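You operate a simulated robot arm through the tools that you are given. There is no shell and no other tool. Be economical: measure what you need, move in short steps, check, and stop when the job is done.

You are at the controls of a simulated robot arm. One attempt, no reset.

JOB
Air the kitchen through the mesh till the misted clear pane is clear.
Fine: slide the frosted sash, leave the mesh shut; shut and latch the sash after. Where these are worked on the way, their far stop is far enough and under half their travel is too little: frosted sash.

Only the result counts: the job must be done as asked and must still hold three seconds after the hand-in. Knocking over, shifting, dropping, spilling or breaking anything else fails it.

ROBOT AND FRAMES
A 6-joint arm with a two-finger parallel gripper, fixed in place. Base frame: the origin is at the foot of the arm, x ahead of it, y to its left, z up. Units: m, degrees, N and s.
With the tool pointing down near the work surface it reaches from about 0.24 to 0.68 m from the base axis. Its first joint turns from -166.0 to 166.0 degrees. Payload 4.1 kg.
The TCP is the grasp point between the finger pads, 0.023 m short of the fingertips. In the tool frame z runs along the fingers and y along their closing line. Largest opening 0.094 m; finger width 0.038, thickness 0.01; the body of the gripper, 0.054 by 0.096 m, starts 0.039 m behind the TCP.
Orientation is told as [roll, pitch, yaw] about the base's x, y, z axes, in that order, counted from this pose: with the fingers straight down and closing along the base's y, the tool's x points along the base's -x, its y along +y and its z along -z.

CONTROLS
- The arm moves only by the tool jog_arm. Its argument "moves" is a list of rows, each an object of numbers (a shift or turn left out is 0, a gripper value left out holds the last): "tx", "ty", "tz": the shift along the tool's x, y, z in m; "ax", "ay", "az": the turn, a rotation vector about the tool's x, y, z in rad; "fingers": the opening, from 0 (shut) to 1 (fully open). In form: [{"tx": .., "ty": .., "tz": .., "ax": .., "ay": .., "az": .., "fingers": ..}, ...]. A call has 1 to 10 rows; each row is the pose to reach, as a shift and turn from the pose commanded when the call began, along the tool's axes at that moment. A row lasts 0.2 s, in which the tool goes at most 0.05 m and 8.6 degrees; a call with a longer step from one row to the next is refused whole, and so is a gripper value outside its range. A pose out of reach is approached as far as the arm can. The call stops where the force on the tool passes 90 N (or 10 N more than at its start, if that is more) or the arm is blocked; 0.2 s more then pass. The fingers move at their own pace (about 0.045 m/s each) and stop on an object; they squeeze with about 37 N. The grip force told is the motor's: it shows also when the fingers shut on nothing. Time passes only in rows, and 0.2 s behind the last, so rows that repeat a pose let the fingers close. The reply holds the time, the measured pose of the TCP, the force on the tool along the base axes, the opening and the grip force, in the units named above and with some noise, with the torque about the TCP (base axes, N m) and any sound that the robot's microphone picked up.
- Cameras (640 x 400 px; columns grow to the right, rows downward): "scene" is fixed at [0.3989, 0.5003, 1.7252]; the picture's right is [-0.92, 0.39, 0.00], its down [0.14, 0.33, -0.93] and it looks along [-0.36, -0.86, -0.36] (base axes); focal length 338 px, centre (320, 200). "wrist" rides on the gripper at [0.087, 0.016, -0.074] in the tool frame; the picture's right is [-0.18, 0.98, 0.00], its down [-0.58, -0.11, -0.81] and it looks along [-0.79, -0.15, 0.59] (tool axes); focal length 243 px, centre (320, 200). There is no depth. A picture from a camera that has moved, and an enlarged one, comes with that camera's place and axes in the base frame and with its lens.
- get_image(camera): a new picture of that camera. The clock stands still meanwhile.
- slide_trunk(by): slides the trunk up (or, below 0, down) by that many m; the arm rides with it, the base frame stays. It gives what a move gives, with no picture.
- inspect(camera, box): a new picture of the part [left, top, right, bottom] of that camera's present view, enlarged. The clock stands still meanwhile.
- job_done(): hands the job in; it is judged then, once.

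Go step by step. Nothing tells you positions but the pictures and the camera data: compare them with the known pose of the tool, close in by small moves and look again before you grip or let go. The budget is 120 turns and 68 pictures, counting those below and the enlarged ones. Unless the task says otherwise, let go and move clear before handing in, and close with one line.

The tools are called after "Emit:" by a JSON object that holds its "method" and its "body". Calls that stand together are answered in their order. jog_arm: Moves the arm, as the interface text tells. Its arguments: {"type":"object","properties":{"moves":{"type":"array"}},"required":["moves"]} The other tools are called the same way: slide_trunk (by) slides the trunk up or down; get_image (camera) takes a picture; inspect (camera, box) takes an enlarged picture of a part of a camera's view; job_done () hands the job in.

At the start:

```text
time_s: 0.0
tcp_pos: [0.186, -0.2316, 1.4324]
tool_rot: [0.0, 0.0, -0.1]
wrist_force: [-0.2, -0.3, -0.2]
wrist_torque: [-0.01, 0.0, 0.01]
grip_width: 0.0941
finger_force: 0.0
trunk travel left (down, up): [-0.554, 0.036]
```

scene: 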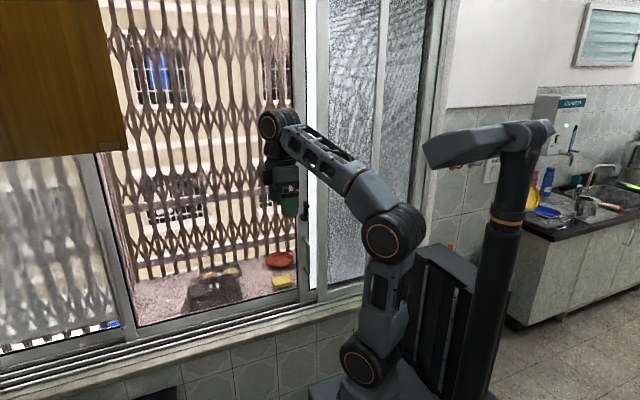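
wrist: 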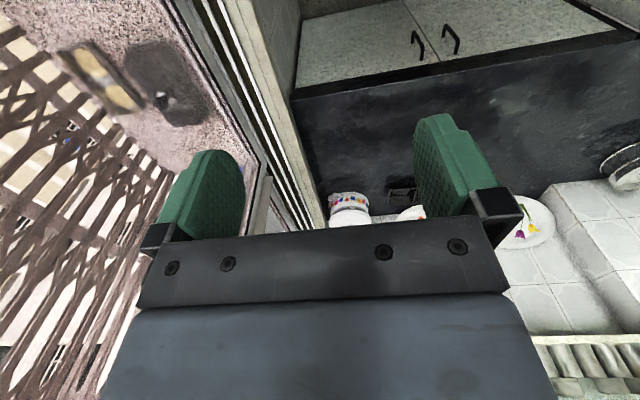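

I see a window wall with a misted pane at left, a central opening with a lattice grille behind, and a frosted sash at right. I'll look closer at the parts before moving.

Emit:
{"method": "inspect", "body": {"camera": "scene", "box": [240, 0, 480, 150]}}

Emit:
{"method": "inspect", "body": {"camera": "scene", "box": [220, 150, 460, 300]}}

Emit:
{"method": "inspect", "body": {"camera": "scene", "box": [0, 140, 320, 400]}}

```text
2.67 times, centred on (360, 75) of scene
camera zoom: at [0.3989, 0.5003, 1.7252], right [-0.92, 0.39, 0.0], down [0.14, 0.33, -0.93], along [-0.36, -0.86, -0.36], focal length 903 px, centre (213, 533)
```

zoom: 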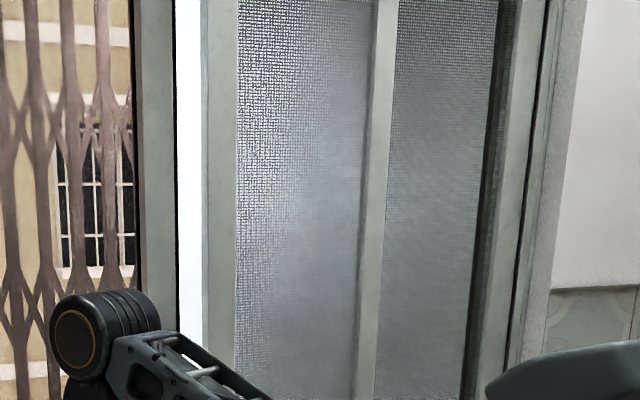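

```text
2.67 times, centred on (340, 225) of scene
camera zoom: at [0.3989, 0.5003, 1.7252], right [-0.92, 0.39, 0.0], down [0.14, 0.33, -0.93], along [-0.36, -0.86, -0.36], focal length 903 px, centre (267, 133)
```

zoom: 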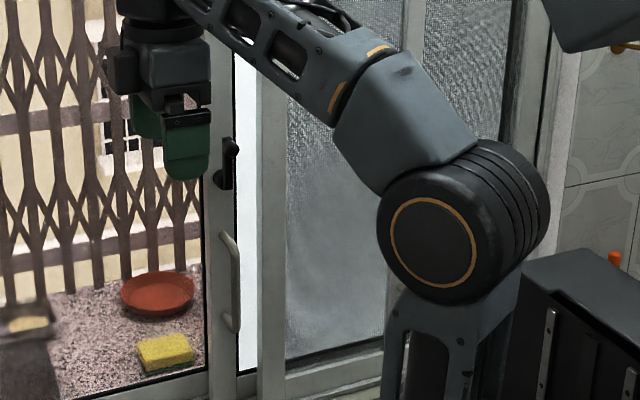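

```text
1.54 times, centred on (160, 270) of scene
camera zoom: at [0.3989, 0.5003, 1.7252], right [-0.92, 0.39, 0.0], down [0.14, 0.33, -0.93], along [-0.36, -0.86, -0.36], focal length 521 px, centre (566, 92)
```

zoom: 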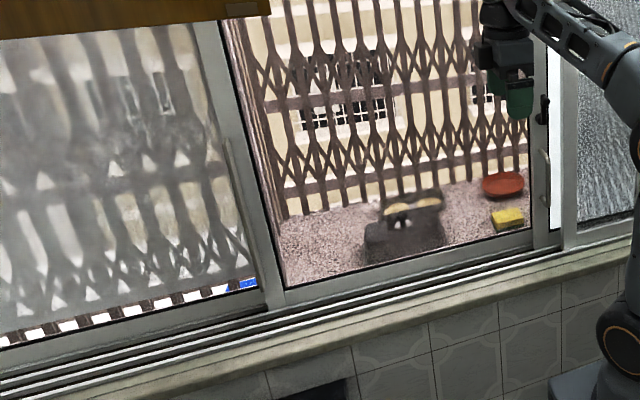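

The window plane seems to be near y ≈ -0.45, with the handled stile near x ≈ 0.05. I'll turn the tool towards the window so the wrist camera can see the sashes.

Emit:
{"method": "jog_arm", "body": {"moves": [{"ax": 0.085, "ay": 0.085, "az": -0.085}, {"ax": 0.17, "ay": 0.17, "az": -0.17}, {"ax": 0.255, "ay": 0.255, "az": -0.255}, {"ax": 0.34, "ay": 0.34, "az": -0.34}, {"ax": 0.425, "ay": 0.425, "az": -0.425}, {"ax": 0.51, "ay": 0.51, "az": -0.51}, {"ax": 0.595, "ay": 0.595, "az": -0.595}, {"ax": 0.68, "ay": 0.68, "az": -0.68}]}}

Emit:
{"method": "get_image", "body": {"camera": "wrist"}}

Emit:
{"method": "get_image", "body": {"camera": "scene"}}

```text
time_s: 1.8
tcp_pos: [0.1871, -0.2313, 1.4323]
tool_rot: [-29.2, 47.9, 29.0]
wrist_force: [-0.1, 0.1, -0.4]
wrist_torque: [0.0, 0.0, 0.0]
grip_width: 0.0939
finger_force: 0.1
trunk travel left (down, up): [-0.554, 0.036]
```

```text
62 pictures are left
camera wrist: at [0.1468, -0.1949, 1.5356], right [-0.62, 0.64, -0.46], down [0.69, 0.72, 0.08], along [0.38, -0.27, -0.89], focal length 243 px, centre (320, 200)
```

wrist: 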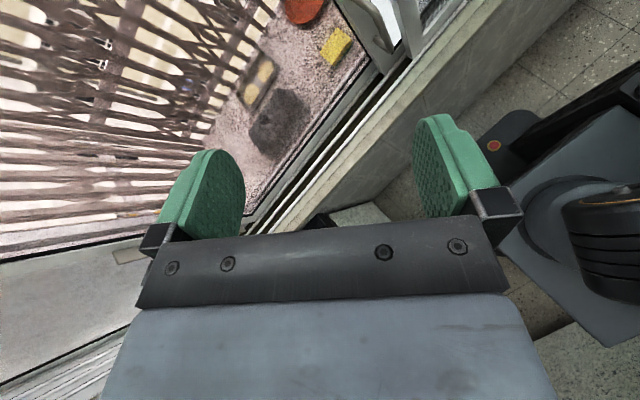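

```text
61 pictures are left
```

scene: 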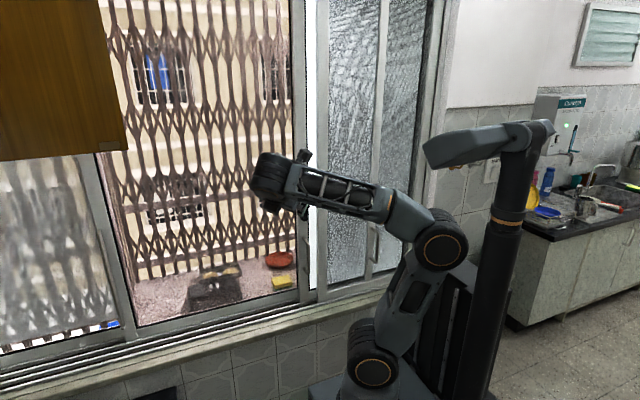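

A second handle shows up on the stile around column 372. I'll enlarge that.

Emit:
{"method": "inspect", "body": {"camera": "scene", "box": [280, 180, 440, 300]}}

Emit:
{"method": "jog_arm", "body": {"moves": [{"ax": 0.0}, {"ax": 0.085, "ay": 0.085, "az": -0.085}, {"ax": 0.17, "ay": 0.17, "az": -0.17}, {"ax": 0.255, "ay": 0.255, "az": -0.255}, {"ax": 0.34, "ay": 0.34, "az": -0.34}, {"ax": 0.425, "ay": 0.425, "az": -0.425}, {"ax": 0.51, "ay": 0.51, "az": -0.51}, {"ax": 0.529, "ay": 0.529, "az": -0.529}]}}

Emit:
{"method": "get_image", "body": {"camera": "wrist"}}

Emit:
{"method": "get_image", "body": {"camera": "scene"}}

```text
3.33 times, centred on (360, 240) of scene
camera zoom: at [0.3989, 0.5003, 1.7252], right [-0.92, 0.39, 0.0], down [0.14, 0.33, -0.93], along [-0.36, -0.86, -0.36], focal length 1128 px, centre (187, 67)
```

zoom: 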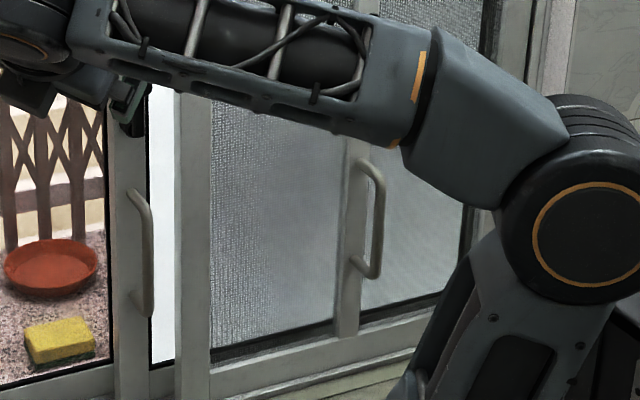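

```text
time_s: 3.6
tcp_pos: [0.1946, -0.234, 1.4283]
tool_rot: [70.4, 88.5, 160.5]
wrist_force: [0.6, 0.7, -0.1]
wrist_torque: [0.03, 0.04, 0.0]
grip_width: 0.0942
finger_force: 0.1
trunk travel left (down, up): [-0.554, 0.036]
```

```text
59 pictures are left
camera wrist: at [0.1783, -0.16, 1.5168], right [-0.99, 0.0, -0.16], down [0.09, 0.81, -0.58], along [0.13, -0.58, -0.8], focal length 243 px, centre (320, 200)
```

wrist: 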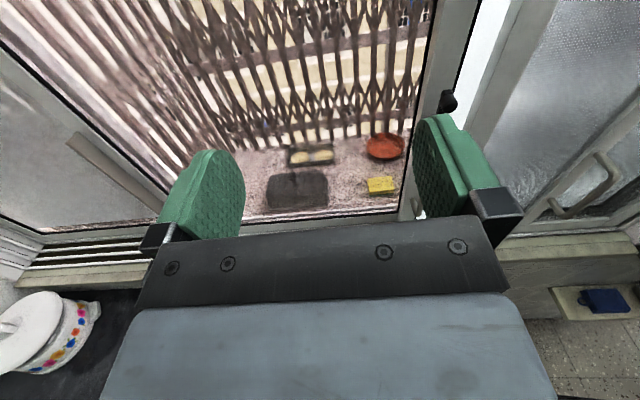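

```text
58 pictures are left
```

scene: 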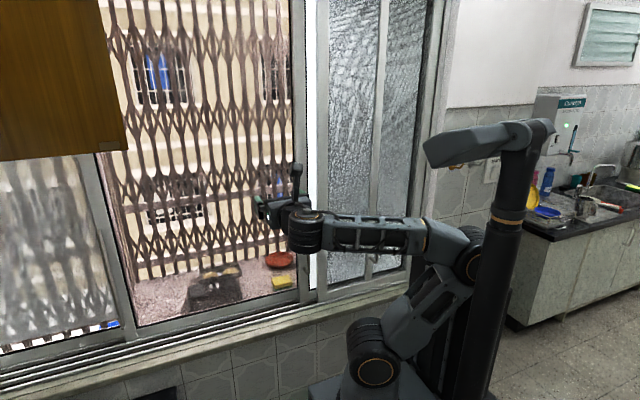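

The tool now faces the window. I'll enlarge the stiles and panes in both views to tell the sashes apart.

Emit:
{"method": "inspect", "body": {"camera": "wrist", "box": [400, 0, 640, 240]}}

Emit:
{"method": "inspect", "body": {"camera": "scene", "box": [280, 0, 460, 110]}}

Emit:
{"method": "inspect", "body": {"camera": "scene", "box": [60, 120, 240, 360]}}

Emit:
{"method": "inspect", "body": {"camera": "scene", "box": [280, 180, 440, 320]}}

```text
1.67 times, centred on (520, 120) of wrist
camera zoom: at [0.1783, -0.16, 1.5168], right [-0.99, 0.0, -0.16], down [0.09, 0.81, -0.58], along [0.13, -0.58, -0.8], focal length 404 px, centre (-13, 333)
```

zoom: 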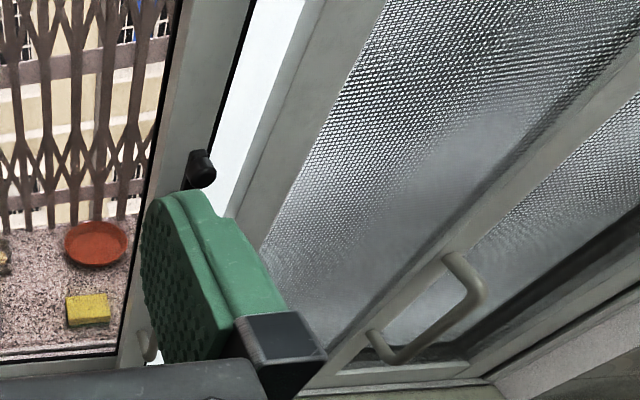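

```text
3.56 times, centred on (370, 55) of scene
camera zoom: at [0.3989, 0.5003, 1.7252], right [-0.92, 0.39, 0.0], down [0.14, 0.33, -0.93], along [-0.36, -0.86, -0.36], focal length 1204 px, centre (142, 716)
```

zoom: 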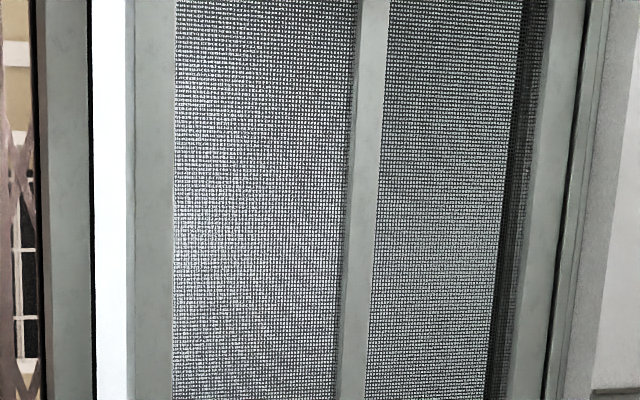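

```text
1.67 times, centred on (150, 240) of scene
camera zoom: at [0.3989, 0.5003, 1.7252], right [-0.92, 0.39, 0.0], down [0.14, 0.33, -0.93], along [-0.36, -0.86, -0.36], focal length 564 px, centre (603, 133)
```

zoom: 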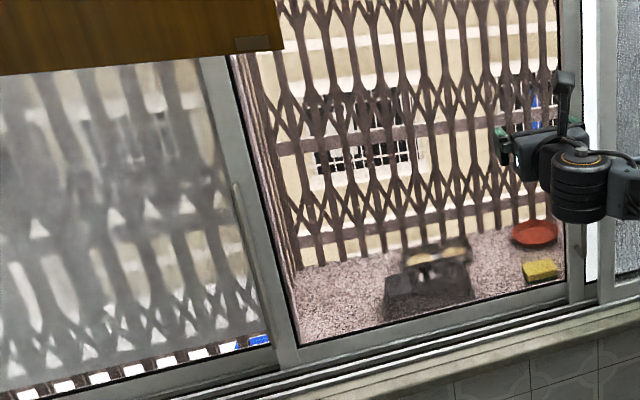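

```text
2.86 times, centred on (360, 250) of scene
camera zoom: at [0.3989, 0.5003, 1.7252], right [-0.92, 0.39, 0.0], down [0.14, 0.33, -0.93], along [-0.36, -0.86, -0.36], focal length 967 px, centre (206, 57)
```

zoom: 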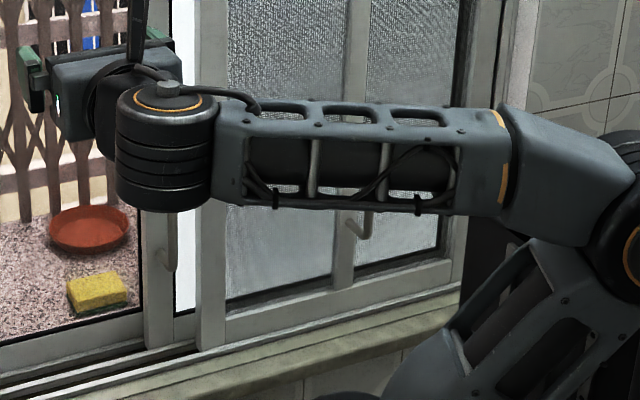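

My reading is that the dark mesh leaf sits in front and the white frosted sash sits behind it. The frosted sash's left stile, near x≈0.055, carries the black latch and a handle. I'll look closely at the latch.

Emit:
{"method": "inspect", "body": {"camera": "wrist", "box": [410, 70, 490, 120]}}

Emit:
{"method": "jog_arm", "body": {"moves": [{"ty": -0.03, "tx": 0.02}, {"ty": -0.07, "tx": 0.05}, {"ty": -0.1, "tx": 0.08}, {"ty": -0.12, "tx": 0.1}]}}

Emit:
{"method": "get_image", "body": {"camera": "wrist"}}

Emit:
{"method": "get_image", "body": {"camera": "scene"}}

```text
8.00 times, centred on (450, 95) of wrist
camera zoom: at [0.1783, -0.16, 1.5168], right [-0.99, 0.0, -0.16], down [0.09, 0.81, -0.58], along [0.13, -0.58, -0.8], focal length 1941 px, centre (-720, 1040)
```

zoom: 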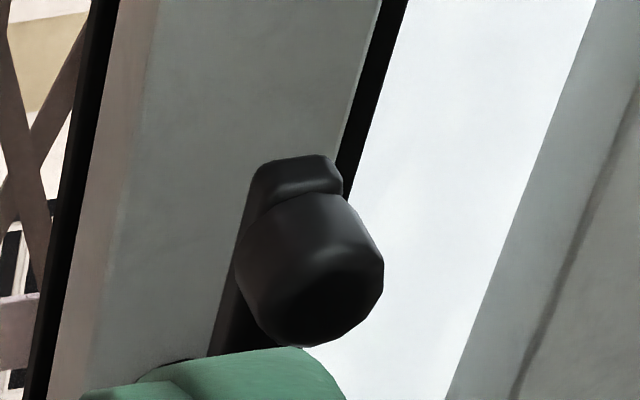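

```text
time_s: 4.6
tcp_pos: [0.3067, -0.2303, 1.5332]
tool_rot: [-5.9, 90.0, 84.0]
wrist_force: [0.6, 0.0, 1.4]
wrist_torque: [0.01, -0.01, -0.01]
grip_width: 0.0941
finger_force: 0.1
trunk travel left (down, up): [-0.554, 0.036]
```

```text
52 pictures are left
camera wrist: at [0.2897, -0.1553, 1.6201], right [-0.98, 0.0, -0.18], down [0.11, 0.81, -0.58], along [0.15, -0.59, -0.79], focal length 243 px, centre (320, 200)
```

wrist: 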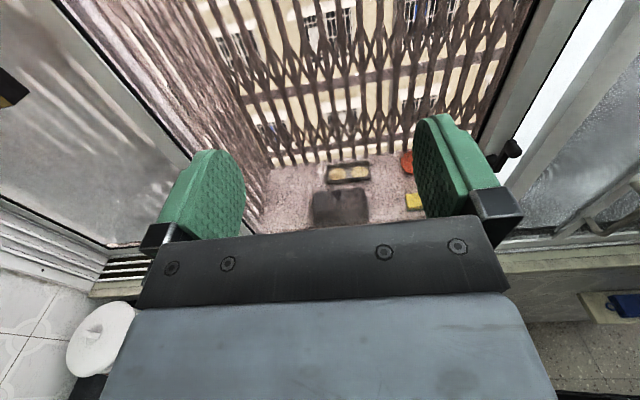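

```text
51 pictures are left
```

scene: 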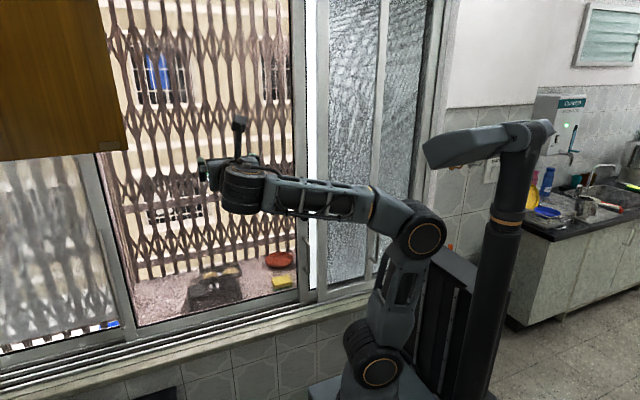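

I place the latch knob at about (0.045, -0.445, 1.30). I'll zoom in from the scene camera, which now sees it unobstructed.

Emit:
{"method": "inspect", "body": {"camera": "scene", "box": [285, 190, 335, 222]}}

Emit:
{"method": "inspect", "body": {"camera": "scene", "box": [280, 220, 400, 310]}}

Emit:
{"method": "inspect", "body": {"camera": "wrist", "box": [480, 110, 560, 180]}}

```text
12.50 times, centred on (310, 206) of scene
camera zoom: at [0.3989, 0.5003, 1.7252], right [-0.92, 0.39, 0.0], down [0.14, 0.33, -0.93], along [-0.36, -0.86, -0.36], focal length 4232 px, centre (445, 125)
```

zoom: 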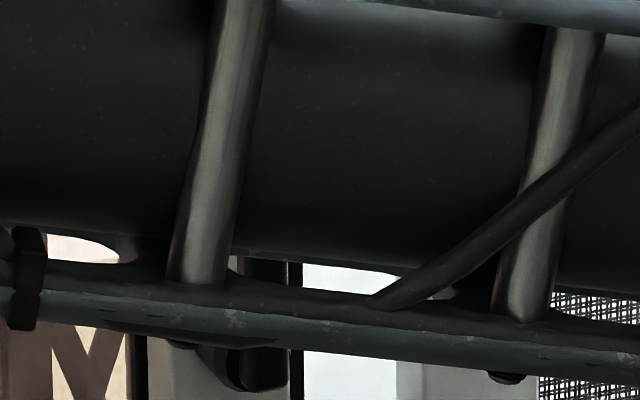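

```text
4.44 times, centred on (340, 265) of scene
camera zoom: at [0.3989, 0.5003, 1.7252], right [-0.92, 0.39, 0.0], down [0.14, 0.33, -0.93], along [-0.36, -0.86, -0.36], focal length 1505 px, centre (231, -89)
```

zoom: 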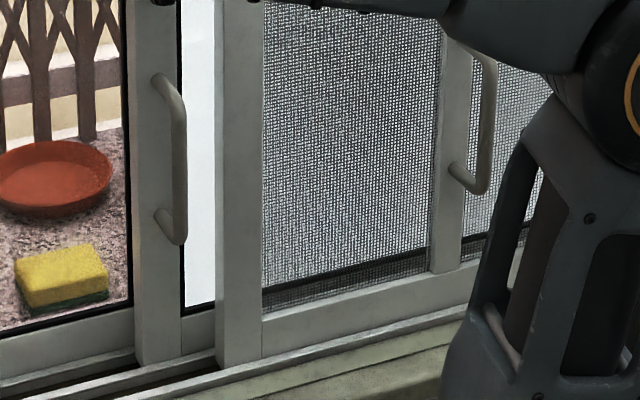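

```text
5.71 times, centred on (520, 145) of wrist
camera zoom: at [0.2897, -0.1553, 1.6201], right [-0.98, 0.0, -0.18], down [0.11, 0.81, -0.58], along [0.15, -0.59, -0.79], focal length 1386 px, centre (-823, 514)
```

zoom: 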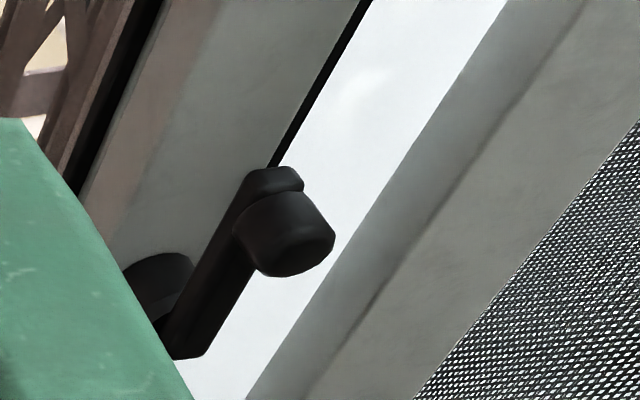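

The frosted sash and its lever latch are confirmed: a black pivot boss at lower left and a knob at the top of a short arm. I'll bring the camera lower and more in front of the latch to see how the lever is set.

Emit:
{"method": "jog_arm", "body": {"moves": [{"ty": 0.03, "tx": -0.04}, {"ty": 0.06, "tx": -0.08}, {"ty": 0.09, "tx": -0.12}, {"ty": 0.12, "tx": -0.16}, {"ty": 0.14, "tx": -0.2}]}}

Emit:
{"method": "get_image", "body": {"camera": "wrist"}}

Emit:
{"method": "get_image", "body": {"camera": "scene"}}

```text
time_s: 5.8
tcp_pos: [0.1876, -0.2411, 1.3321]
tool_rot: [62.1, 85.9, 152.1]
wrist_force: [1.1, -0.1, 0.3]
wrist_torque: [-0.01, 0.01, 0.01]
grip_width: 0.094
finger_force: 0.2
out of reach, approached as far as the arm can: row 5
trunk travel left (down, up): [-0.554, 0.036]
```

```text
47 pictures are left
camera wrist: at [0.1759, -0.1693, 1.4228], right [-0.99, 0.0, -0.12], down [0.07, 0.83, -0.56], along [0.1, -0.56, -0.82], focal length 243 px, centre (320, 200)
```

wrist: 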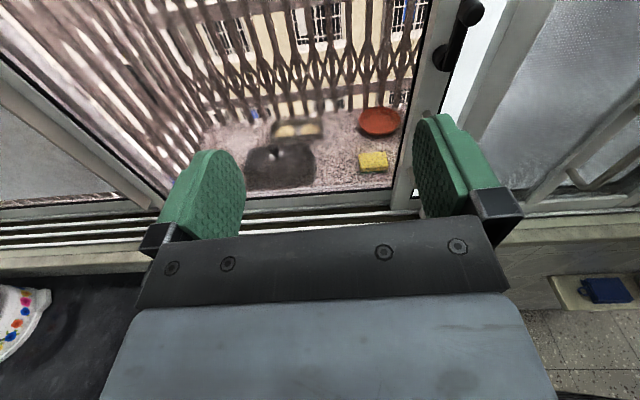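

```text
46 pictures are left
```

scene: 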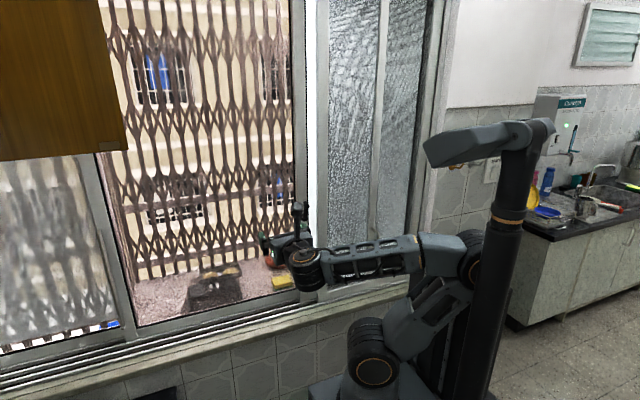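

Emit:
{"method": "inspect", "body": {"camera": "wrist", "box": [410, 0, 510, 100]}}

Emit:
{"method": "inspect", "body": {"camera": "scene", "box": [280, 180, 340, 225]}}

```text
4.00 times, centred on (460, 50) of wrist
camera zoom: at [0.1759, -0.1693, 1.4228], right [-0.99, 0.0, -0.12], down [0.07, 0.83, -0.56], along [0.1, -0.56, -0.82], focal length 970 px, centre (-240, 800)
```

zoom: 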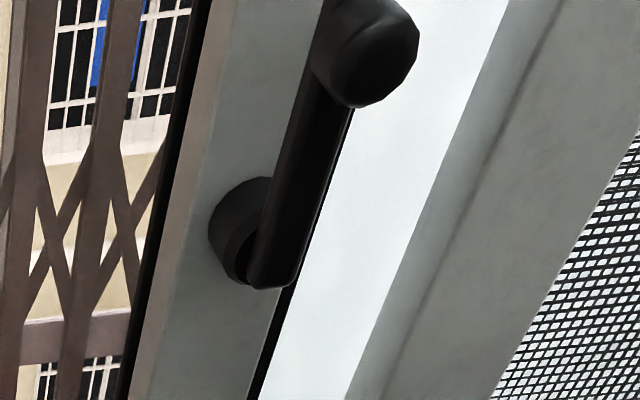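

```text
8.89 times, centred on (310, 202) of scene
camera zoom: at [0.3989, 0.5003, 1.7252], right [-0.92, 0.39, 0.0], down [0.14, 0.33, -0.93], along [-0.36, -0.86, -0.36], focal length 3009 px, centre (409, 178)
```

zoom: 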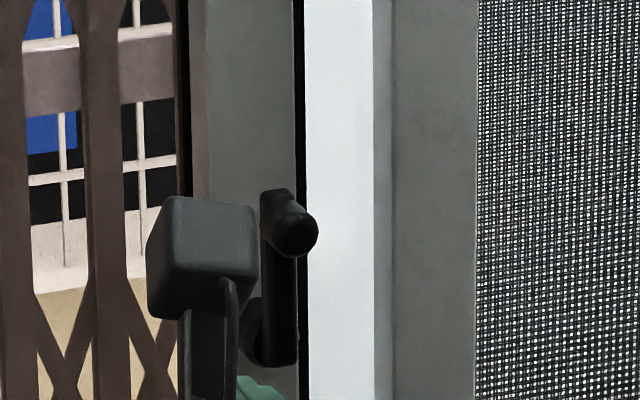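

The lever stands upright with its knob at about (0.05, -0.433, 1.32). The mesh stile's edge is at x ≈ 0.02 on its right, so the lever must swing to +x. I'll half-close the fingers and move to a pre-grasp pose in front of the knob.

Emit:
{"method": "jog_arm", "body": {"moves": [{"tz": 0.03, "fingers": 0.36}, {"tz": 0.06}, {"tz": 0.09, "ty": 0.02}, {"tz": 0.1, "ty": 0.06}, {"tz": 0.1, "ty": 0.1}, {"tz": 0.1, "ty": 0.12}, {"tz": 0.1, "ty": 0.12}]}}

Emit:
{"method": "get_image", "body": {"camera": "wrist"}}

Emit:
{"method": "get_image", "body": {"camera": "scene"}}

```text
time_s: 6.5
tcp_pos: [0.2327, -0.2603, 1.3539]
tool_rot: [-136.8, 88.5, -33.2]
wrist_force: [-0.3, 0.4, -0.3]
wrist_torque: [0.03, -0.02, 0.01]
grip_width: 0.0348
finger_force: 0.1
trunk travel left (down, up): [-0.554, 0.036]
stopped in row 3: the arm was blocked; the commanded pose is now the measured one
```

```text
43 pictures are left
camera wrist: at [0.1966, -0.1899, 1.4387], right [-0.95, -0.23, -0.2], down [-0.07, 0.8, -0.59], along [0.3, -0.55, -0.78], focal length 243 px, centre (320, 200)
```

wrist: 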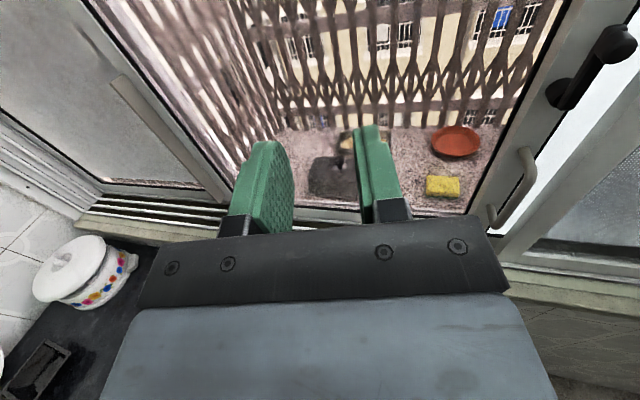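

```text
42 pictures are left
```

scene: 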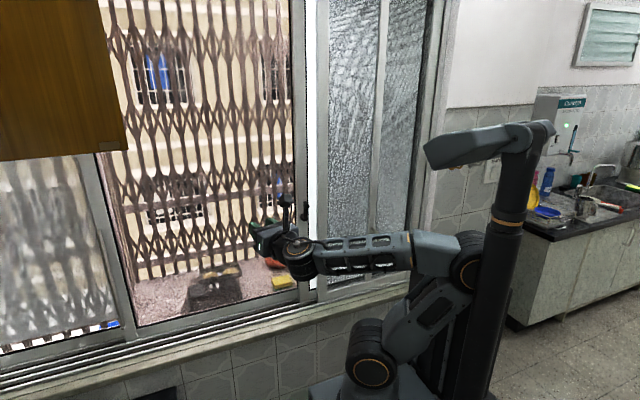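

The arm was blocked because it is folded up against its column at this height. Lowering the trunk lets it reach up less folded.

Emit:
{"method": "slide_trunk", "body": {"by": -0.25}}

Emit:
{"method": "get_image", "body": {"camera": "scene"}}

```text
time_s: 9.2
tcp_pos: [0.2366, -0.2635, 1.1648]
tool_rot: [42.4, 81.4, 145.8]
wrist_force: [0.0, -0.5, 0.7]
wrist_torque: [0.04, -0.02, 0.04]
grip_width: 0.0336
finger_force: 0.0
trunk travel left (down, up): [-0.428, 0.162]
stopped: the arm was blocked; the commanded pose is now the measured one
```

```text
41 pictures are left
```

scene: 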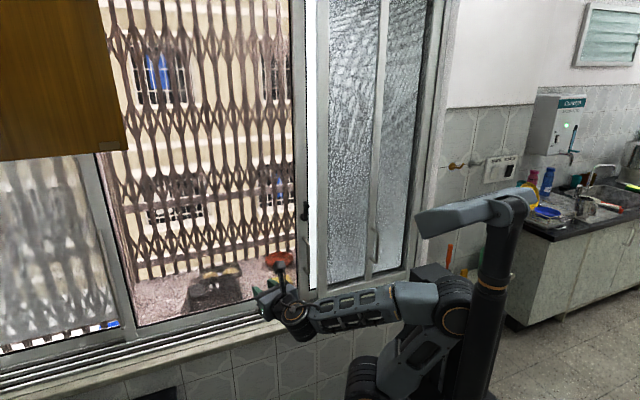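

The trunk went down partway before the arm blocked again. I'll extend the arm up and outward to unfold it, then continue.

Emit:
{"method": "jog_arm", "body": {"moves": [{"tx": 0.03, "ty": -0.03}, {"tx": 0.07, "ty": -0.05}, {"tx": 0.11, "ty": -0.07}, {"tx": 0.15, "ty": -0.08}, {"tx": 0.19, "ty": -0.08}, {"tx": 0.23, "ty": -0.08}]}}

Emit:
{"method": "slide_trunk", "body": {"by": -0.15}}

Emit:
{"method": "get_image", "body": {"camera": "scene"}}

```text
time_s: 10.7
tcp_pos: [0.3412, -0.2639, 1.3767]
tool_rot: [42.1, 81.5, 145.5]
wrist_force: [0.2, -0.4, 0.7]
wrist_torque: [-0.02, 0.0, 0.02]
grip_width: 0.0337
finger_force: 0.0
trunk travel left (down, up): [-0.428, 0.162]
```

```text
time_s: 12.4
tcp_pos: [0.3424, -0.2631, 1.2264]
tool_rot: [42.3, 81.6, 145.6]
wrist_force: [0.8, 0.2, -0.1]
wrist_torque: [-0.01, -0.01, -0.02]
grip_width: 0.0338
finger_force: 0.1
trunk travel left (down, up): [-0.278, 0.312]
```

```text
40 pictures are left
```

scene: 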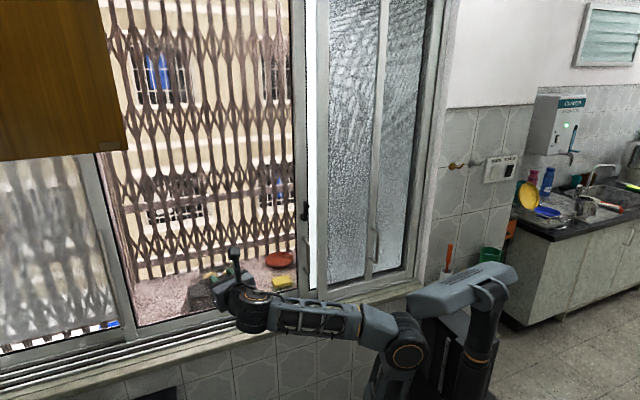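

The arm is now well unfolded. Next I square the tool to the window and move to the pre-grasp pose in front of the knob, at about (0.0525, -0.35, 1.32).

Emit:
{"method": "jog_arm", "body": {"moves": [{"tx": 0.01, "ty": 0.03, "ax": -0.08, "ay": 0.032, "az": 0.036}, {"tx": 0.02, "ty": 0.07, "ax": -0.16, "ay": 0.064, "az": 0.072}, {"tx": 0.03, "ty": 0.11, "ax": -0.229, "ay": 0.0955, "az": 0.109}, {"tx": 0.04, "ty": 0.15, "ax": -0.229, "ay": 0.0955, "az": 0.109}, {"tx": 0.05, "ty": 0.19, "ax": -0.229, "ay": 0.0955, "az": 0.109}, {"tx": 0.06, "ty": 0.23, "ax": -0.229, "ay": 0.0955, "az": 0.109}, {"tx": 0.065, "ty": 0.27, "tz": 0.005, "ax": -0.229, "ay": 0.0955, "az": 0.109}, {"tx": 0.065, "ty": 0.31, "tz": 0.009, "ax": -0.229, "ay": 0.0955, "az": 0.109}]}}

Emit:
{"method": "get_image", "body": {"camera": "wrist"}}

Emit:
{"method": "get_image", "body": {"camera": "scene"}}

```text
time_s: 14.2
tcp_pos: [0.0704, -0.3482, 1.3183]
tool_rot: [123.3, 89.9, -146.7]
wrist_force: [-0.7, -0.2, 0.5]
wrist_torque: [0.02, 0.02, -0.04]
grip_width: 0.0337
finger_force: 0.1
out of reach, approached as far as the arm can: row 8
trunk travel left (down, up): [-0.278, 0.312]
```

```text
39 pictures are left
camera wrist: at [0.0538, -0.2718, 1.4065], right [-0.98, 0.0, -0.18], down [0.11, 0.81, -0.58], along [0.15, -0.59, -0.79], focal length 243 px, centre (320, 200)
```

wrist: 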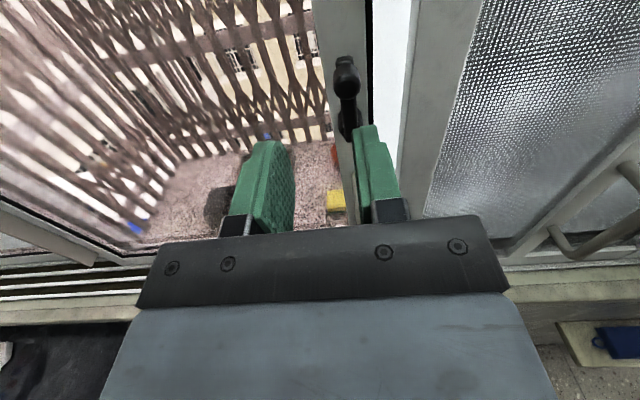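

```text
38 pictures are left
```

scene: 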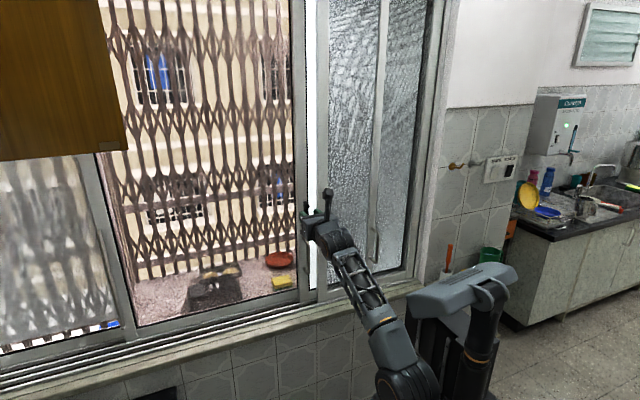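

The tool is aligned at (0.070, -0.348, 1.318). I'll zoom in to refine the knob position.

Emit:
{"method": "inspect", "body": {"camera": "wrist", "box": [290, 30, 450, 130]}}

```text
4.00 times, centred on (370, 80) of wrist
camera zoom: at [0.0538, -0.2718, 1.4065], right [-0.98, 0.0, -0.18], down [0.11, 0.81, -0.58], along [0.15, -0.59, -0.79], focal length 970 px, centre (120, 680)
```

zoom: 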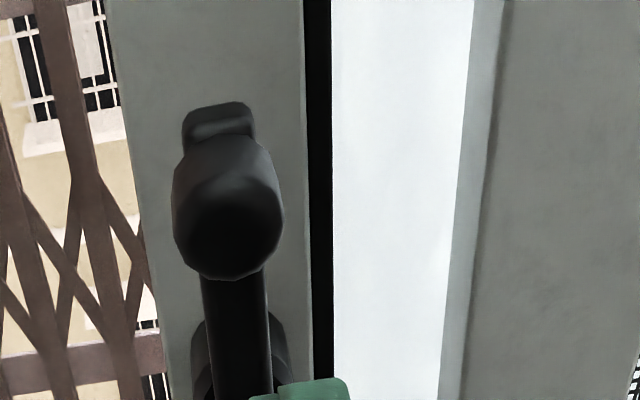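

The knob is at x≈0.052 and the mesh stile edge at x≈0.012, so there is room for the right finger. I advance partway and check.

Emit:
{"method": "jog_arm", "body": {"moves": [{"tz": 0.02}, {"tz": 0.04}, {"tz": 0.045}]}}

Emit:
{"method": "get_image", "body": {"camera": "wrist"}}

```text
time_s: 15.0
tcp_pos: [0.0723, -0.3934, 1.319]
tool_rot: [57.6, 89.9, 147.6]
wrist_force: [-0.2, -1.5, 0.1]
wrist_torque: [-0.02, 0.01, 0.0]
grip_width: 0.0338
finger_force: 0.0
trunk travel left (down, up): [-0.278, 0.312]
```

```text
36 pictures are left
camera wrist: at [0.0551, -0.3181, 1.4069], right [-0.98, 0.0, -0.18], down [0.11, 0.81, -0.58], along [0.15, -0.59, -0.79], focal length 243 px, centre (320, 200)
```

wrist: 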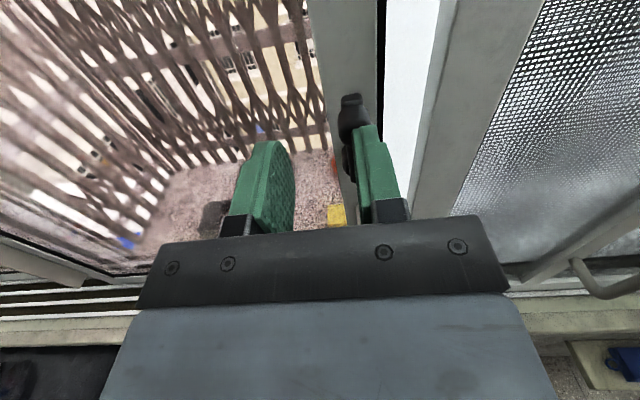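

I'm about 2 cm too far to +x. I back off slightly, shift over to centre on the knob, and look.

Emit:
{"method": "jog_arm", "body": {"moves": [{"tz": -0.015}, {"tz": -0.015, "ty": 0.021}, {"tz": -0.015, "ty": 0.021}]}}

Emit:
{"method": "inspect", "body": {"camera": "wrist", "box": [220, 50, 460, 200]}}

```text
time_s: 15.8
tcp_pos: [0.0718, -0.3776, 1.3184]
tool_rot: [54.1, 89.7, 144.2]
wrist_force: [0.5, 0.0, 0.1]
wrist_torque: [0.01, 0.0, -0.03]
grip_width: 0.0337
finger_force: 0.1
out of reach, approached as far as the arm can: row 2, 3
trunk travel left (down, up): [-0.278, 0.312]
```

```text
2.67 times, centred on (340, 125) of wrist
camera zoom: at [0.0549, -0.3026, 1.4064], right [-0.98, 0.0, -0.18], down [0.11, 0.81, -0.58], along [0.15, -0.59, -0.79], focal length 647 px, centre (267, 400)
```

zoom: 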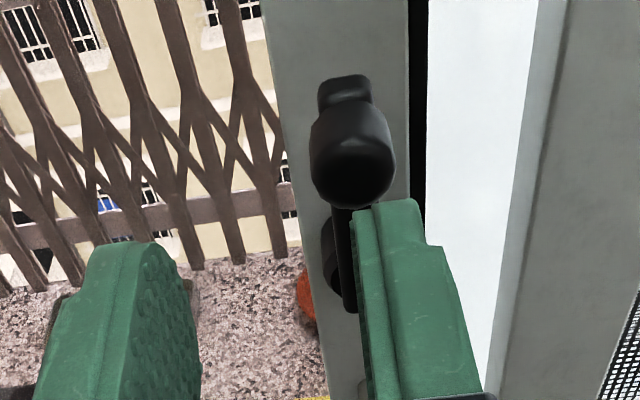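

The squared pose hits a reach limit in -x. I'll yaw the tool about 15° so it points slightly to -x, which moves the wrist to +x, and shift over.

Emit:
{"method": "jog_arm", "body": {"moves": [{"ax": -0.13}, {"ax": -0.26}, {"ax": -0.26, "ty": 0.01}, {"ax": -0.26, "ty": 0.021}]}}

Emit:
{"method": "get_image", "body": {"camera": "wrist"}}

```text
time_s: 16.8
tcp_pos: [0.0522, -0.3771, 1.3196]
tool_rot: [82.9, 89.8, 158.3]
wrist_force: [-1.1, 0.2, 0.9]
wrist_torque: [-0.01, -0.03, -0.02]
grip_width: 0.0342
finger_force: 0.0
trunk travel left (down, up): [-0.278, 0.312]
```

```text
34 pictures are left
camera wrist: at [0.0536, -0.3013, 1.4069], right [-0.95, 0.25, -0.18], down [0.31, 0.75, -0.58], along [-0.01, -0.61, -0.79], focal length 243 px, centre (320, 200)
```

wrist: 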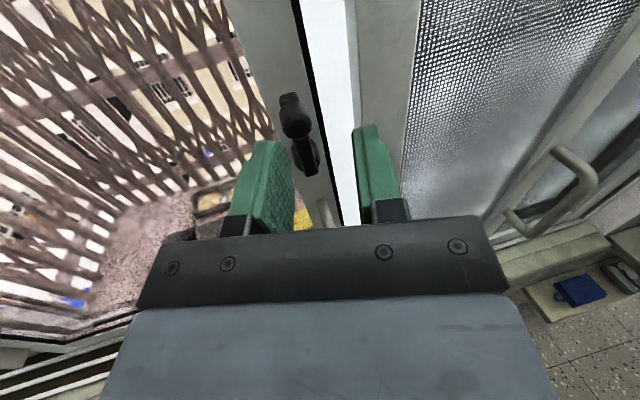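

Good, I'm at (0.052, -0.377, 1.320). I now centre on the knob and advance along the tool axis.

Emit:
{"method": "jog_arm", "body": {"moves": [{"ty": -0.0134, "fingers": 0.33}, {"ty": -0.0134, "tz": 0.015}, {"ty": -0.0134, "tz": 0.03}, {"ty": -0.0134, "tz": 0.04}]}}

Emit:
{"method": "inspect", "body": {"camera": "wrist", "box": [220, 50, 460, 200]}}

Emit:
{"method": "inspect", "body": {"camera": "scene", "box": [270, 170, 366, 230]}}

```text
time_s: 17.8
tcp_pos: [0.0552, -0.4187, 1.3195]
tool_rot: [83.9, 89.7, 159.2]
wrist_force: [-0.7, -1.1, 0.3]
wrist_torque: [0.04, 0.01, 0.01]
grip_width: 0.0311
finger_force: 0.0
trunk travel left (down, up): [-0.278, 0.312]
```

```text
2.67 times, centred on (340, 125) of wrist
camera zoom: at [0.056, -0.3429, 1.407], right [-0.95, 0.25, -0.18], down [0.31, 0.75, -0.58], along [-0.01, -0.61, -0.79], focal length 647 px, centre (267, 400)
```

zoom: 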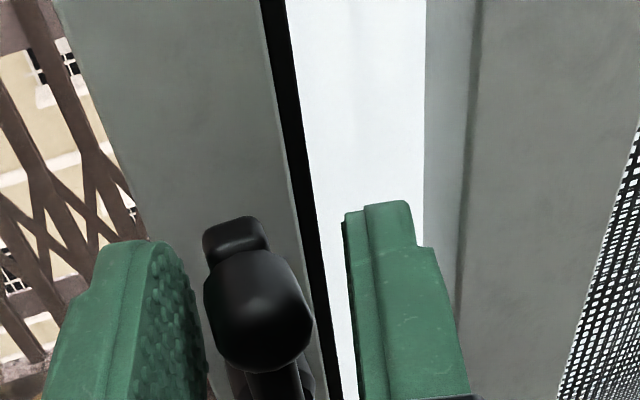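

```text
6.67 times, centred on (318, 200) of scene
camera zoom: at [0.3989, 0.5003, 1.7252], right [-0.92, 0.39, 0.0], down [0.14, 0.33, -0.93], along [-0.36, -0.86, -0.36], focal length 2257 px, centre (333, 200)
```

zoom: 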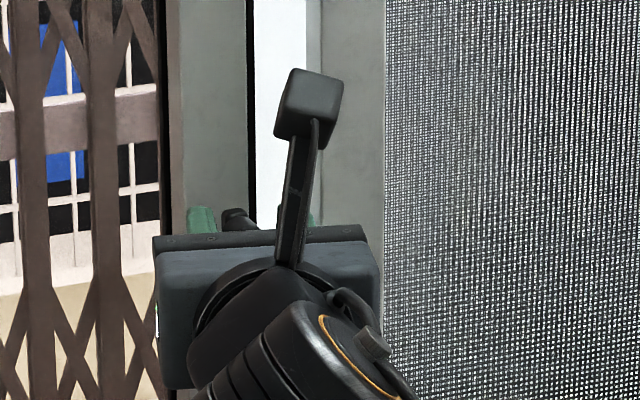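

The knob sits between the fingers. I close on it.

Emit:
{"method": "jog_arm", "body": {"moves": [{"fingers": 0.0}, {"fingers": 0.0}, {"fingers": 0.0}]}}

Emit:
{"method": "inspect", "body": {"camera": "wrist", "box": [220, 50, 460, 200]}}

```text
time_s: 18.6
tcp_pos: [0.0548, -0.4199, 1.3204]
tool_rot: [90.3, 89.8, 165.9]
wrist_force: [4.7, -3.9, 4.3]
wrist_torque: [-0.28, -0.11, 0.58]
grip_width: 0.0195
finger_force: 45.0
trunk travel left (down, up): [-0.278, 0.312]
```

```text
2.67 times, centred on (340, 125) of wrist
camera zoom: at [0.0573, -0.3431, 1.4069], right [-0.95, 0.25, -0.18], down [0.31, 0.75, -0.58], along [-0.01, -0.61, -0.79], focal length 647 px, centre (267, 400)
```

zoom: 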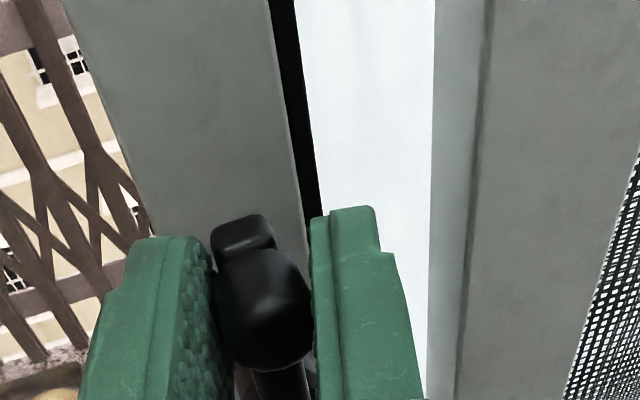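

The grip on the knob is firm. I swing it along an arc of about 0.052 m towards +x, in small steps to feel for resistance.

Emit:
{"method": "jog_arm", "body": {"moves": [{"tx": -0.0008, "ty": -0.0087, "tz": -0.0023}, {"tx": -0.0031, "ty": -0.0172, "tz": -0.0046}, {"tx": -0.007, "ty": -0.0251, "tz": -0.0067}]}}

Emit:
{"method": "inspect", "body": {"camera": "wrist", "box": [220, 50, 460, 200]}}

```text
time_s: 19.4
tcp_pos: [0.0719, -0.4193, 1.3166]
tool_rot: [145.0, 89.8, -139.9]
wrist_force: [-30.1, -13.6, 29.0]
wrist_torque: [-0.45, 1.94, -0.13]
grip_width: 0.0218
finger_force: 45.1
trunk travel left (down, up): [-0.278, 0.312]
```

```text
2.67 times, centred on (340, 125) of wrist
camera zoom: at [0.0752, -0.3417, 1.4031], right [-0.95, 0.25, -0.18], down [0.31, 0.75, -0.59], along [-0.01, -0.61, -0.79], focal length 647 px, centre (267, 400)
```

zoom: 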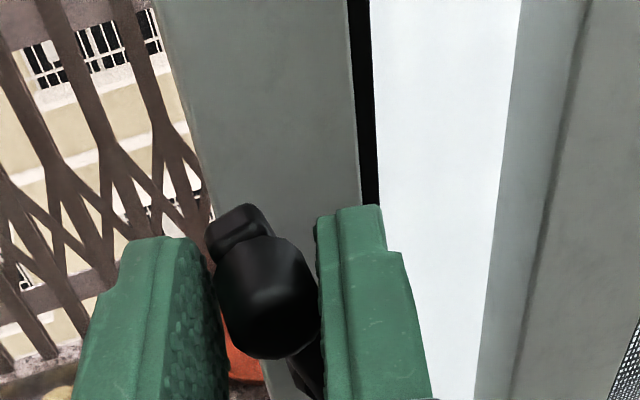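

The lever is turning towards +x, now about 20°. I continue the arc and let the tool rotate with the lever.

Emit:
{"method": "jog_arm", "body": {"moves": [{"tx": -0.004, "ty": -0.0077, "tz": -0.002, "az": -0.14}, {"tx": -0.01, "ty": -0.014, "tz": -0.0037, "az": -0.28}, {"tx": -0.017, "ty": -0.019, "tz": -0.005, "az": -0.42}, {"tx": -0.024, "ty": -0.0222, "tz": -0.006, "az": -0.56}]}}

Emit:
{"method": "get_image", "body": {"camera": "wrist"}}

```text
time_s: 20.4
tcp_pos: [0.1007, -0.4141, 1.2909]
tool_rot: [90.3, 57.7, 165.6]
wrist_force: [3.9, 24.2, 11.8]
wrist_torque: [-0.86, 0.43, 1.3]
grip_width: 0.0215
finger_force: 44.6
trunk travel left (down, up): [-0.278, 0.312]
```

```text
29 pictures are left
camera wrist: at [0.151, -0.35, 1.3725], right [-0.9, 0.24, 0.37], down [-0.01, 0.83, -0.55], along [-0.44, -0.5, -0.75], focal length 243 px, centre (320, 200)
```

wrist: 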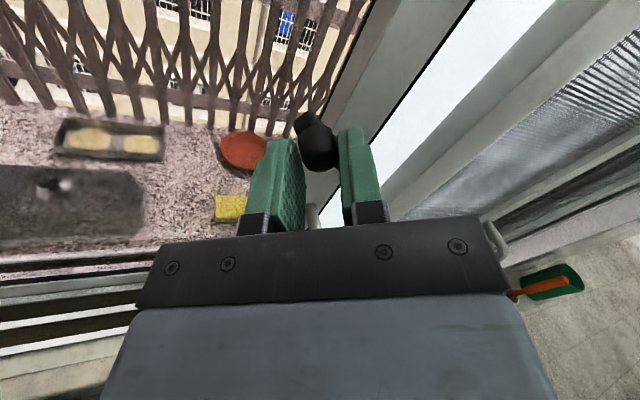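

The lever is at about 65°. I continue to about 90° and watch the forces.

Emit:
{"method": "jog_arm", "body": {"moves": [{"tx": -0.005, "ty": -0.006, "az": -0.14}, {"tx": -0.01, "ty": -0.011, "az": -0.28}, {"tx": -0.0152, "ty": -0.0152, "tz": -0.0013, "az": -0.42}, {"tx": -0.0152, "ty": -0.0152, "tz": -0.0013, "az": -0.42}]}}

Emit:
{"method": "get_image", "body": {"camera": "scene"}}

```text
time_s: 21.4
tcp_pos: [0.1052, -0.4135, 1.2717]
tool_rot: [90.5, 33.8, 165.6]
wrist_force: [-2.1, 24.6, 20.6]
wrist_torque: [-0.15, 0.99, -0.09]
grip_width: 0.02
finger_force: 44.9
trunk travel left (down, up): [-0.278, 0.312]
```

```text
28 pictures are left
```

scene: 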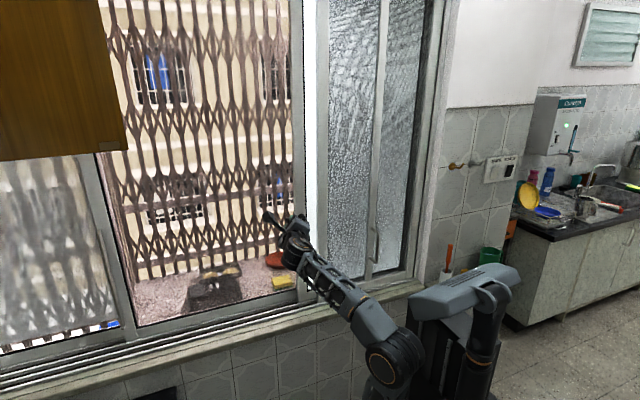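

The lever is now about horizontal, close to 90°. While still gripping it, I'll pull gently to +x to test whether the frosted sash slides.

Emit:
{"method": "jog_arm", "body": {"moves": [{"tx": 0.008, "ty": -0.0054, "tz": -0.0026}, {"tx": 0.016, "ty": -0.0107, "tz": -0.0051}, {"tx": 0.024, "ty": -0.0161, "tz": -0.0077}, {"tx": 0.032, "ty": -0.0215, "tz": -0.0103}]}}

Emit:
{"method": "get_image", "body": {"camera": "scene"}}

```text
time_s: 22.4
tcp_pos: [0.1484, -0.4122, 1.2697]
tool_rot: [90.5, 33.8, 165.7]
wrist_force: [-1.2, 22.7, 21.6]
wrist_torque: [-0.09, 1.03, -0.52]
grip_width: 0.0199
finger_force: 44.5
trunk travel left (down, up): [-0.278, 0.312]
```

```text
27 pictures are left
```

scene: 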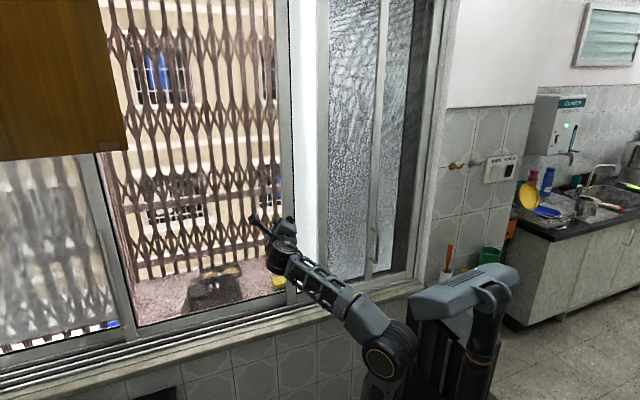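

The sash slides freely with little force. I keep pulling to +x.

Emit:
{"method": "jog_arm", "body": {"moves": [{"tx": 0.024, "ty": -0.0161, "tz": -0.0077}, {"tx": 0.048, "ty": -0.0322, "tz": -0.0154}, {"tx": 0.072, "ty": -0.0483, "tz": -0.0231}, {"tx": 0.096, "ty": -0.0644, "tz": -0.0308}, {"tx": 0.12, "ty": -0.0805, "tz": -0.0385}]}}

Emit:
{"method": "get_image", "body": {"camera": "scene"}}

```text
time_s: 23.6
tcp_pos: [0.3005, -0.4117, 1.2693]
tool_rot: [90.3, 33.7, 165.9]
wrist_force: [7.0, 22.1, 17.8]
wrist_torque: [0.08, 0.84, -0.29]
grip_width: 0.0201
finger_force: 45.0
trunk travel left (down, up): [-0.278, 0.312]
```

```text
26 pictures are left
```

scene: 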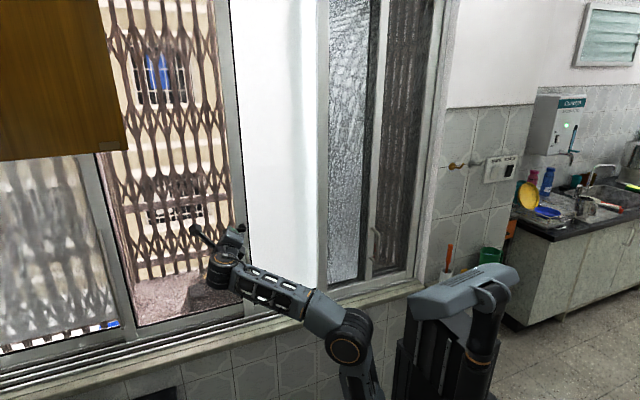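

The mesh is being uncovered at the right, where the grille now shows through. I continue towards the far stop.

Emit:
{"method": "jog_arm", "body": {"moves": [{"tx": 0.024, "ty": -0.0161, "tz": -0.0077}, {"tx": 0.048, "ty": -0.0322, "tz": -0.0154}, {"tx": 0.072, "ty": -0.0483, "tz": -0.0231}, {"tx": 0.096, "ty": -0.0644, "tz": -0.0308}, {"tx": 0.12, "ty": -0.0805, "tz": -0.0385}]}}

Emit:
{"method": "get_image", "body": {"camera": "scene"}}

```text
time_s: 24.8
tcp_pos: [0.4449, -0.4128, 1.2669]
tool_rot: [90.5, 33.8, 166.0]
wrist_force: [5.7, 15.2, 19.4]
wrist_torque: [-0.19, 0.88, 0.36]
grip_width: 0.0202
finger_force: 44.7
out of reach, approached as far as the arm can: row 5
trunk travel left (down, up): [-0.278, 0.312]
```

```text
25 pictures are left
```

scene: 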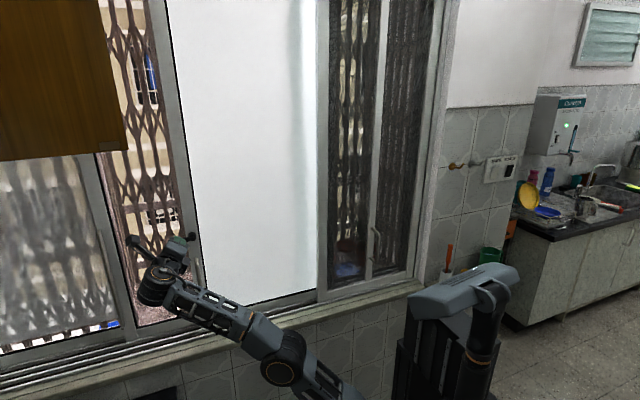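

The sash has opened about 0.34 m, the mesh is uncovered, and the arm is at its reach limit. That is well past half the travel, so I hold here and watch the misted pane.

Emit:
{"method": "jog_arm", "body": {"moves": [{"tx": 0}, {"tx": 0}, {"tx": 0}, {"tx": 0}, {"tx": 0}, {"tx": 0}, {"tx": 0}, {"tx": 0}, {"tx": 0}, {"tx": 0}]}}

Emit:
{"method": "jog_arm", "body": {"moves": [{"tx": 0}, {"tx": 0}, {"tx": 0}, {"tx": 0}, {"tx": 0}, {"tx": 0}, {"tx": 0}, {"tx": 0}, {"tx": 0}, {"tx": 0}]}}

Emit:
{"method": "get_image", "body": {"camera": "scene"}}

```text
time_s: 27.0
tcp_pos: [0.4438, -0.4118, 1.2653]
tool_rot: [90.3, 33.8, 165.7]
wrist_force: [4.8, 22.6, 11.8]
wrist_torque: [0.1, 0.53, 0.46]
grip_width: 0.0198
finger_force: 44.3
trunk travel left (down, up): [-0.278, 0.312]
```

```text
time_s: 29.2
tcp_pos: [0.4441, -0.4116, 1.2644]
tool_rot: [90.4, 33.7, 165.6]
wrist_force: [1.6, 25.1, 5.8]
wrist_torque: [0.24, 0.25, 0.05]
grip_width: 0.0195
finger_force: 44.8
trunk travel left (down, up): [-0.278, 0.312]
```

```text
24 pictures are left
```

scene: 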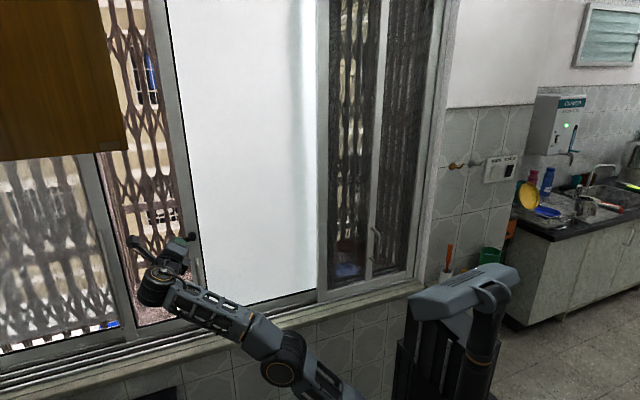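

The mist on the left pane is thinning. I keep waiting.

Emit:
{"method": "jog_arm", "body": {"moves": [{"tx": 0}, {"tx": 0}, {"tx": 0}, {"tx": 0}, {"tx": 0}, {"tx": 0}, {"tx": 0}, {"tx": 0}, {"tx": 0}, {"tx": 0}]}}

Emit:
{"method": "jog_arm", "body": {"moves": [{"tx": 0}, {"tx": 0}, {"tx": 0}, {"tx": 0}, {"tx": 0}, {"tx": 0}, {"tx": 0}, {"tx": 0}, {"tx": 0}, {"tx": 0}]}}

Emit:
{"method": "jog_arm", "body": {"moves": [{"tx": 0}, {"tx": 0}, {"tx": 0}, {"tx": 0}, {"tx": 0}, {"tx": 0}, {"tx": 0}, {"tx": 0}, {"tx": 0}, {"tx": 0}]}}

Emit:
{"method": "inspect", "body": {"camera": "scene", "box": [0, 140, 240, 360]}}

```text
time_s: 31.4
tcp_pos: [0.4435, -0.4124, 1.2647]
tool_rot: [90.5, 33.8, 165.7]
wrist_force: [0.3, 24.7, 4.4]
wrist_torque: [0.25, 0.24, 0.05]
grip_width: 0.0199
finger_force: 45.5
trunk travel left (down, up): [-0.278, 0.312]
```

```text
time_s: 33.6
tcp_pos: [0.4444, -0.4125, 1.2651]
tool_rot: [90.3, 33.8, 165.7]
wrist_force: [0.8, 22.9, 7.2]
wrist_torque: [0.18, 0.34, 0.14]
grip_width: 0.0197
finger_force: 45.3
trunk travel left (down, up): [-0.278, 0.312]
```

```text
time_s: 35.8
tcp_pos: [0.4433, -0.4117, 1.2648]
tool_rot: [90.3, 33.8, 165.7]
wrist_force: [2.2, 22.0, 11.0]
wrist_torque: [0.09, 0.5, 0.2]
grip_width: 0.0194
finger_force: 44.4
trunk travel left (down, up): [-0.278, 0.312]
```

```text
1.82 times, centred on (120, 250) of scene
camera zoom: at [0.3989, 0.5003, 1.7252], right [-0.92, 0.39, 0.0], down [0.14, 0.33, -0.93], along [-0.36, -0.86, -0.36], focal length 616 px, centre (684, 109)
```

zoom: 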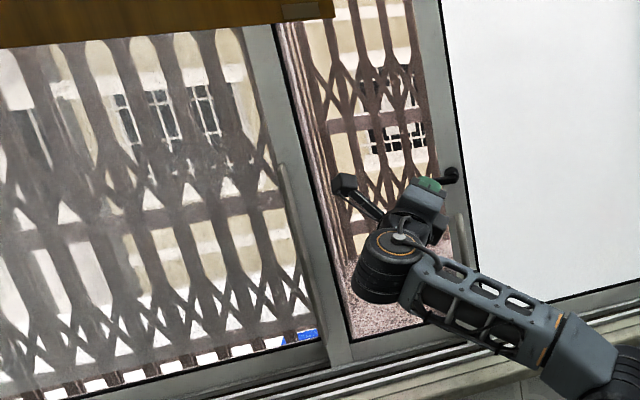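

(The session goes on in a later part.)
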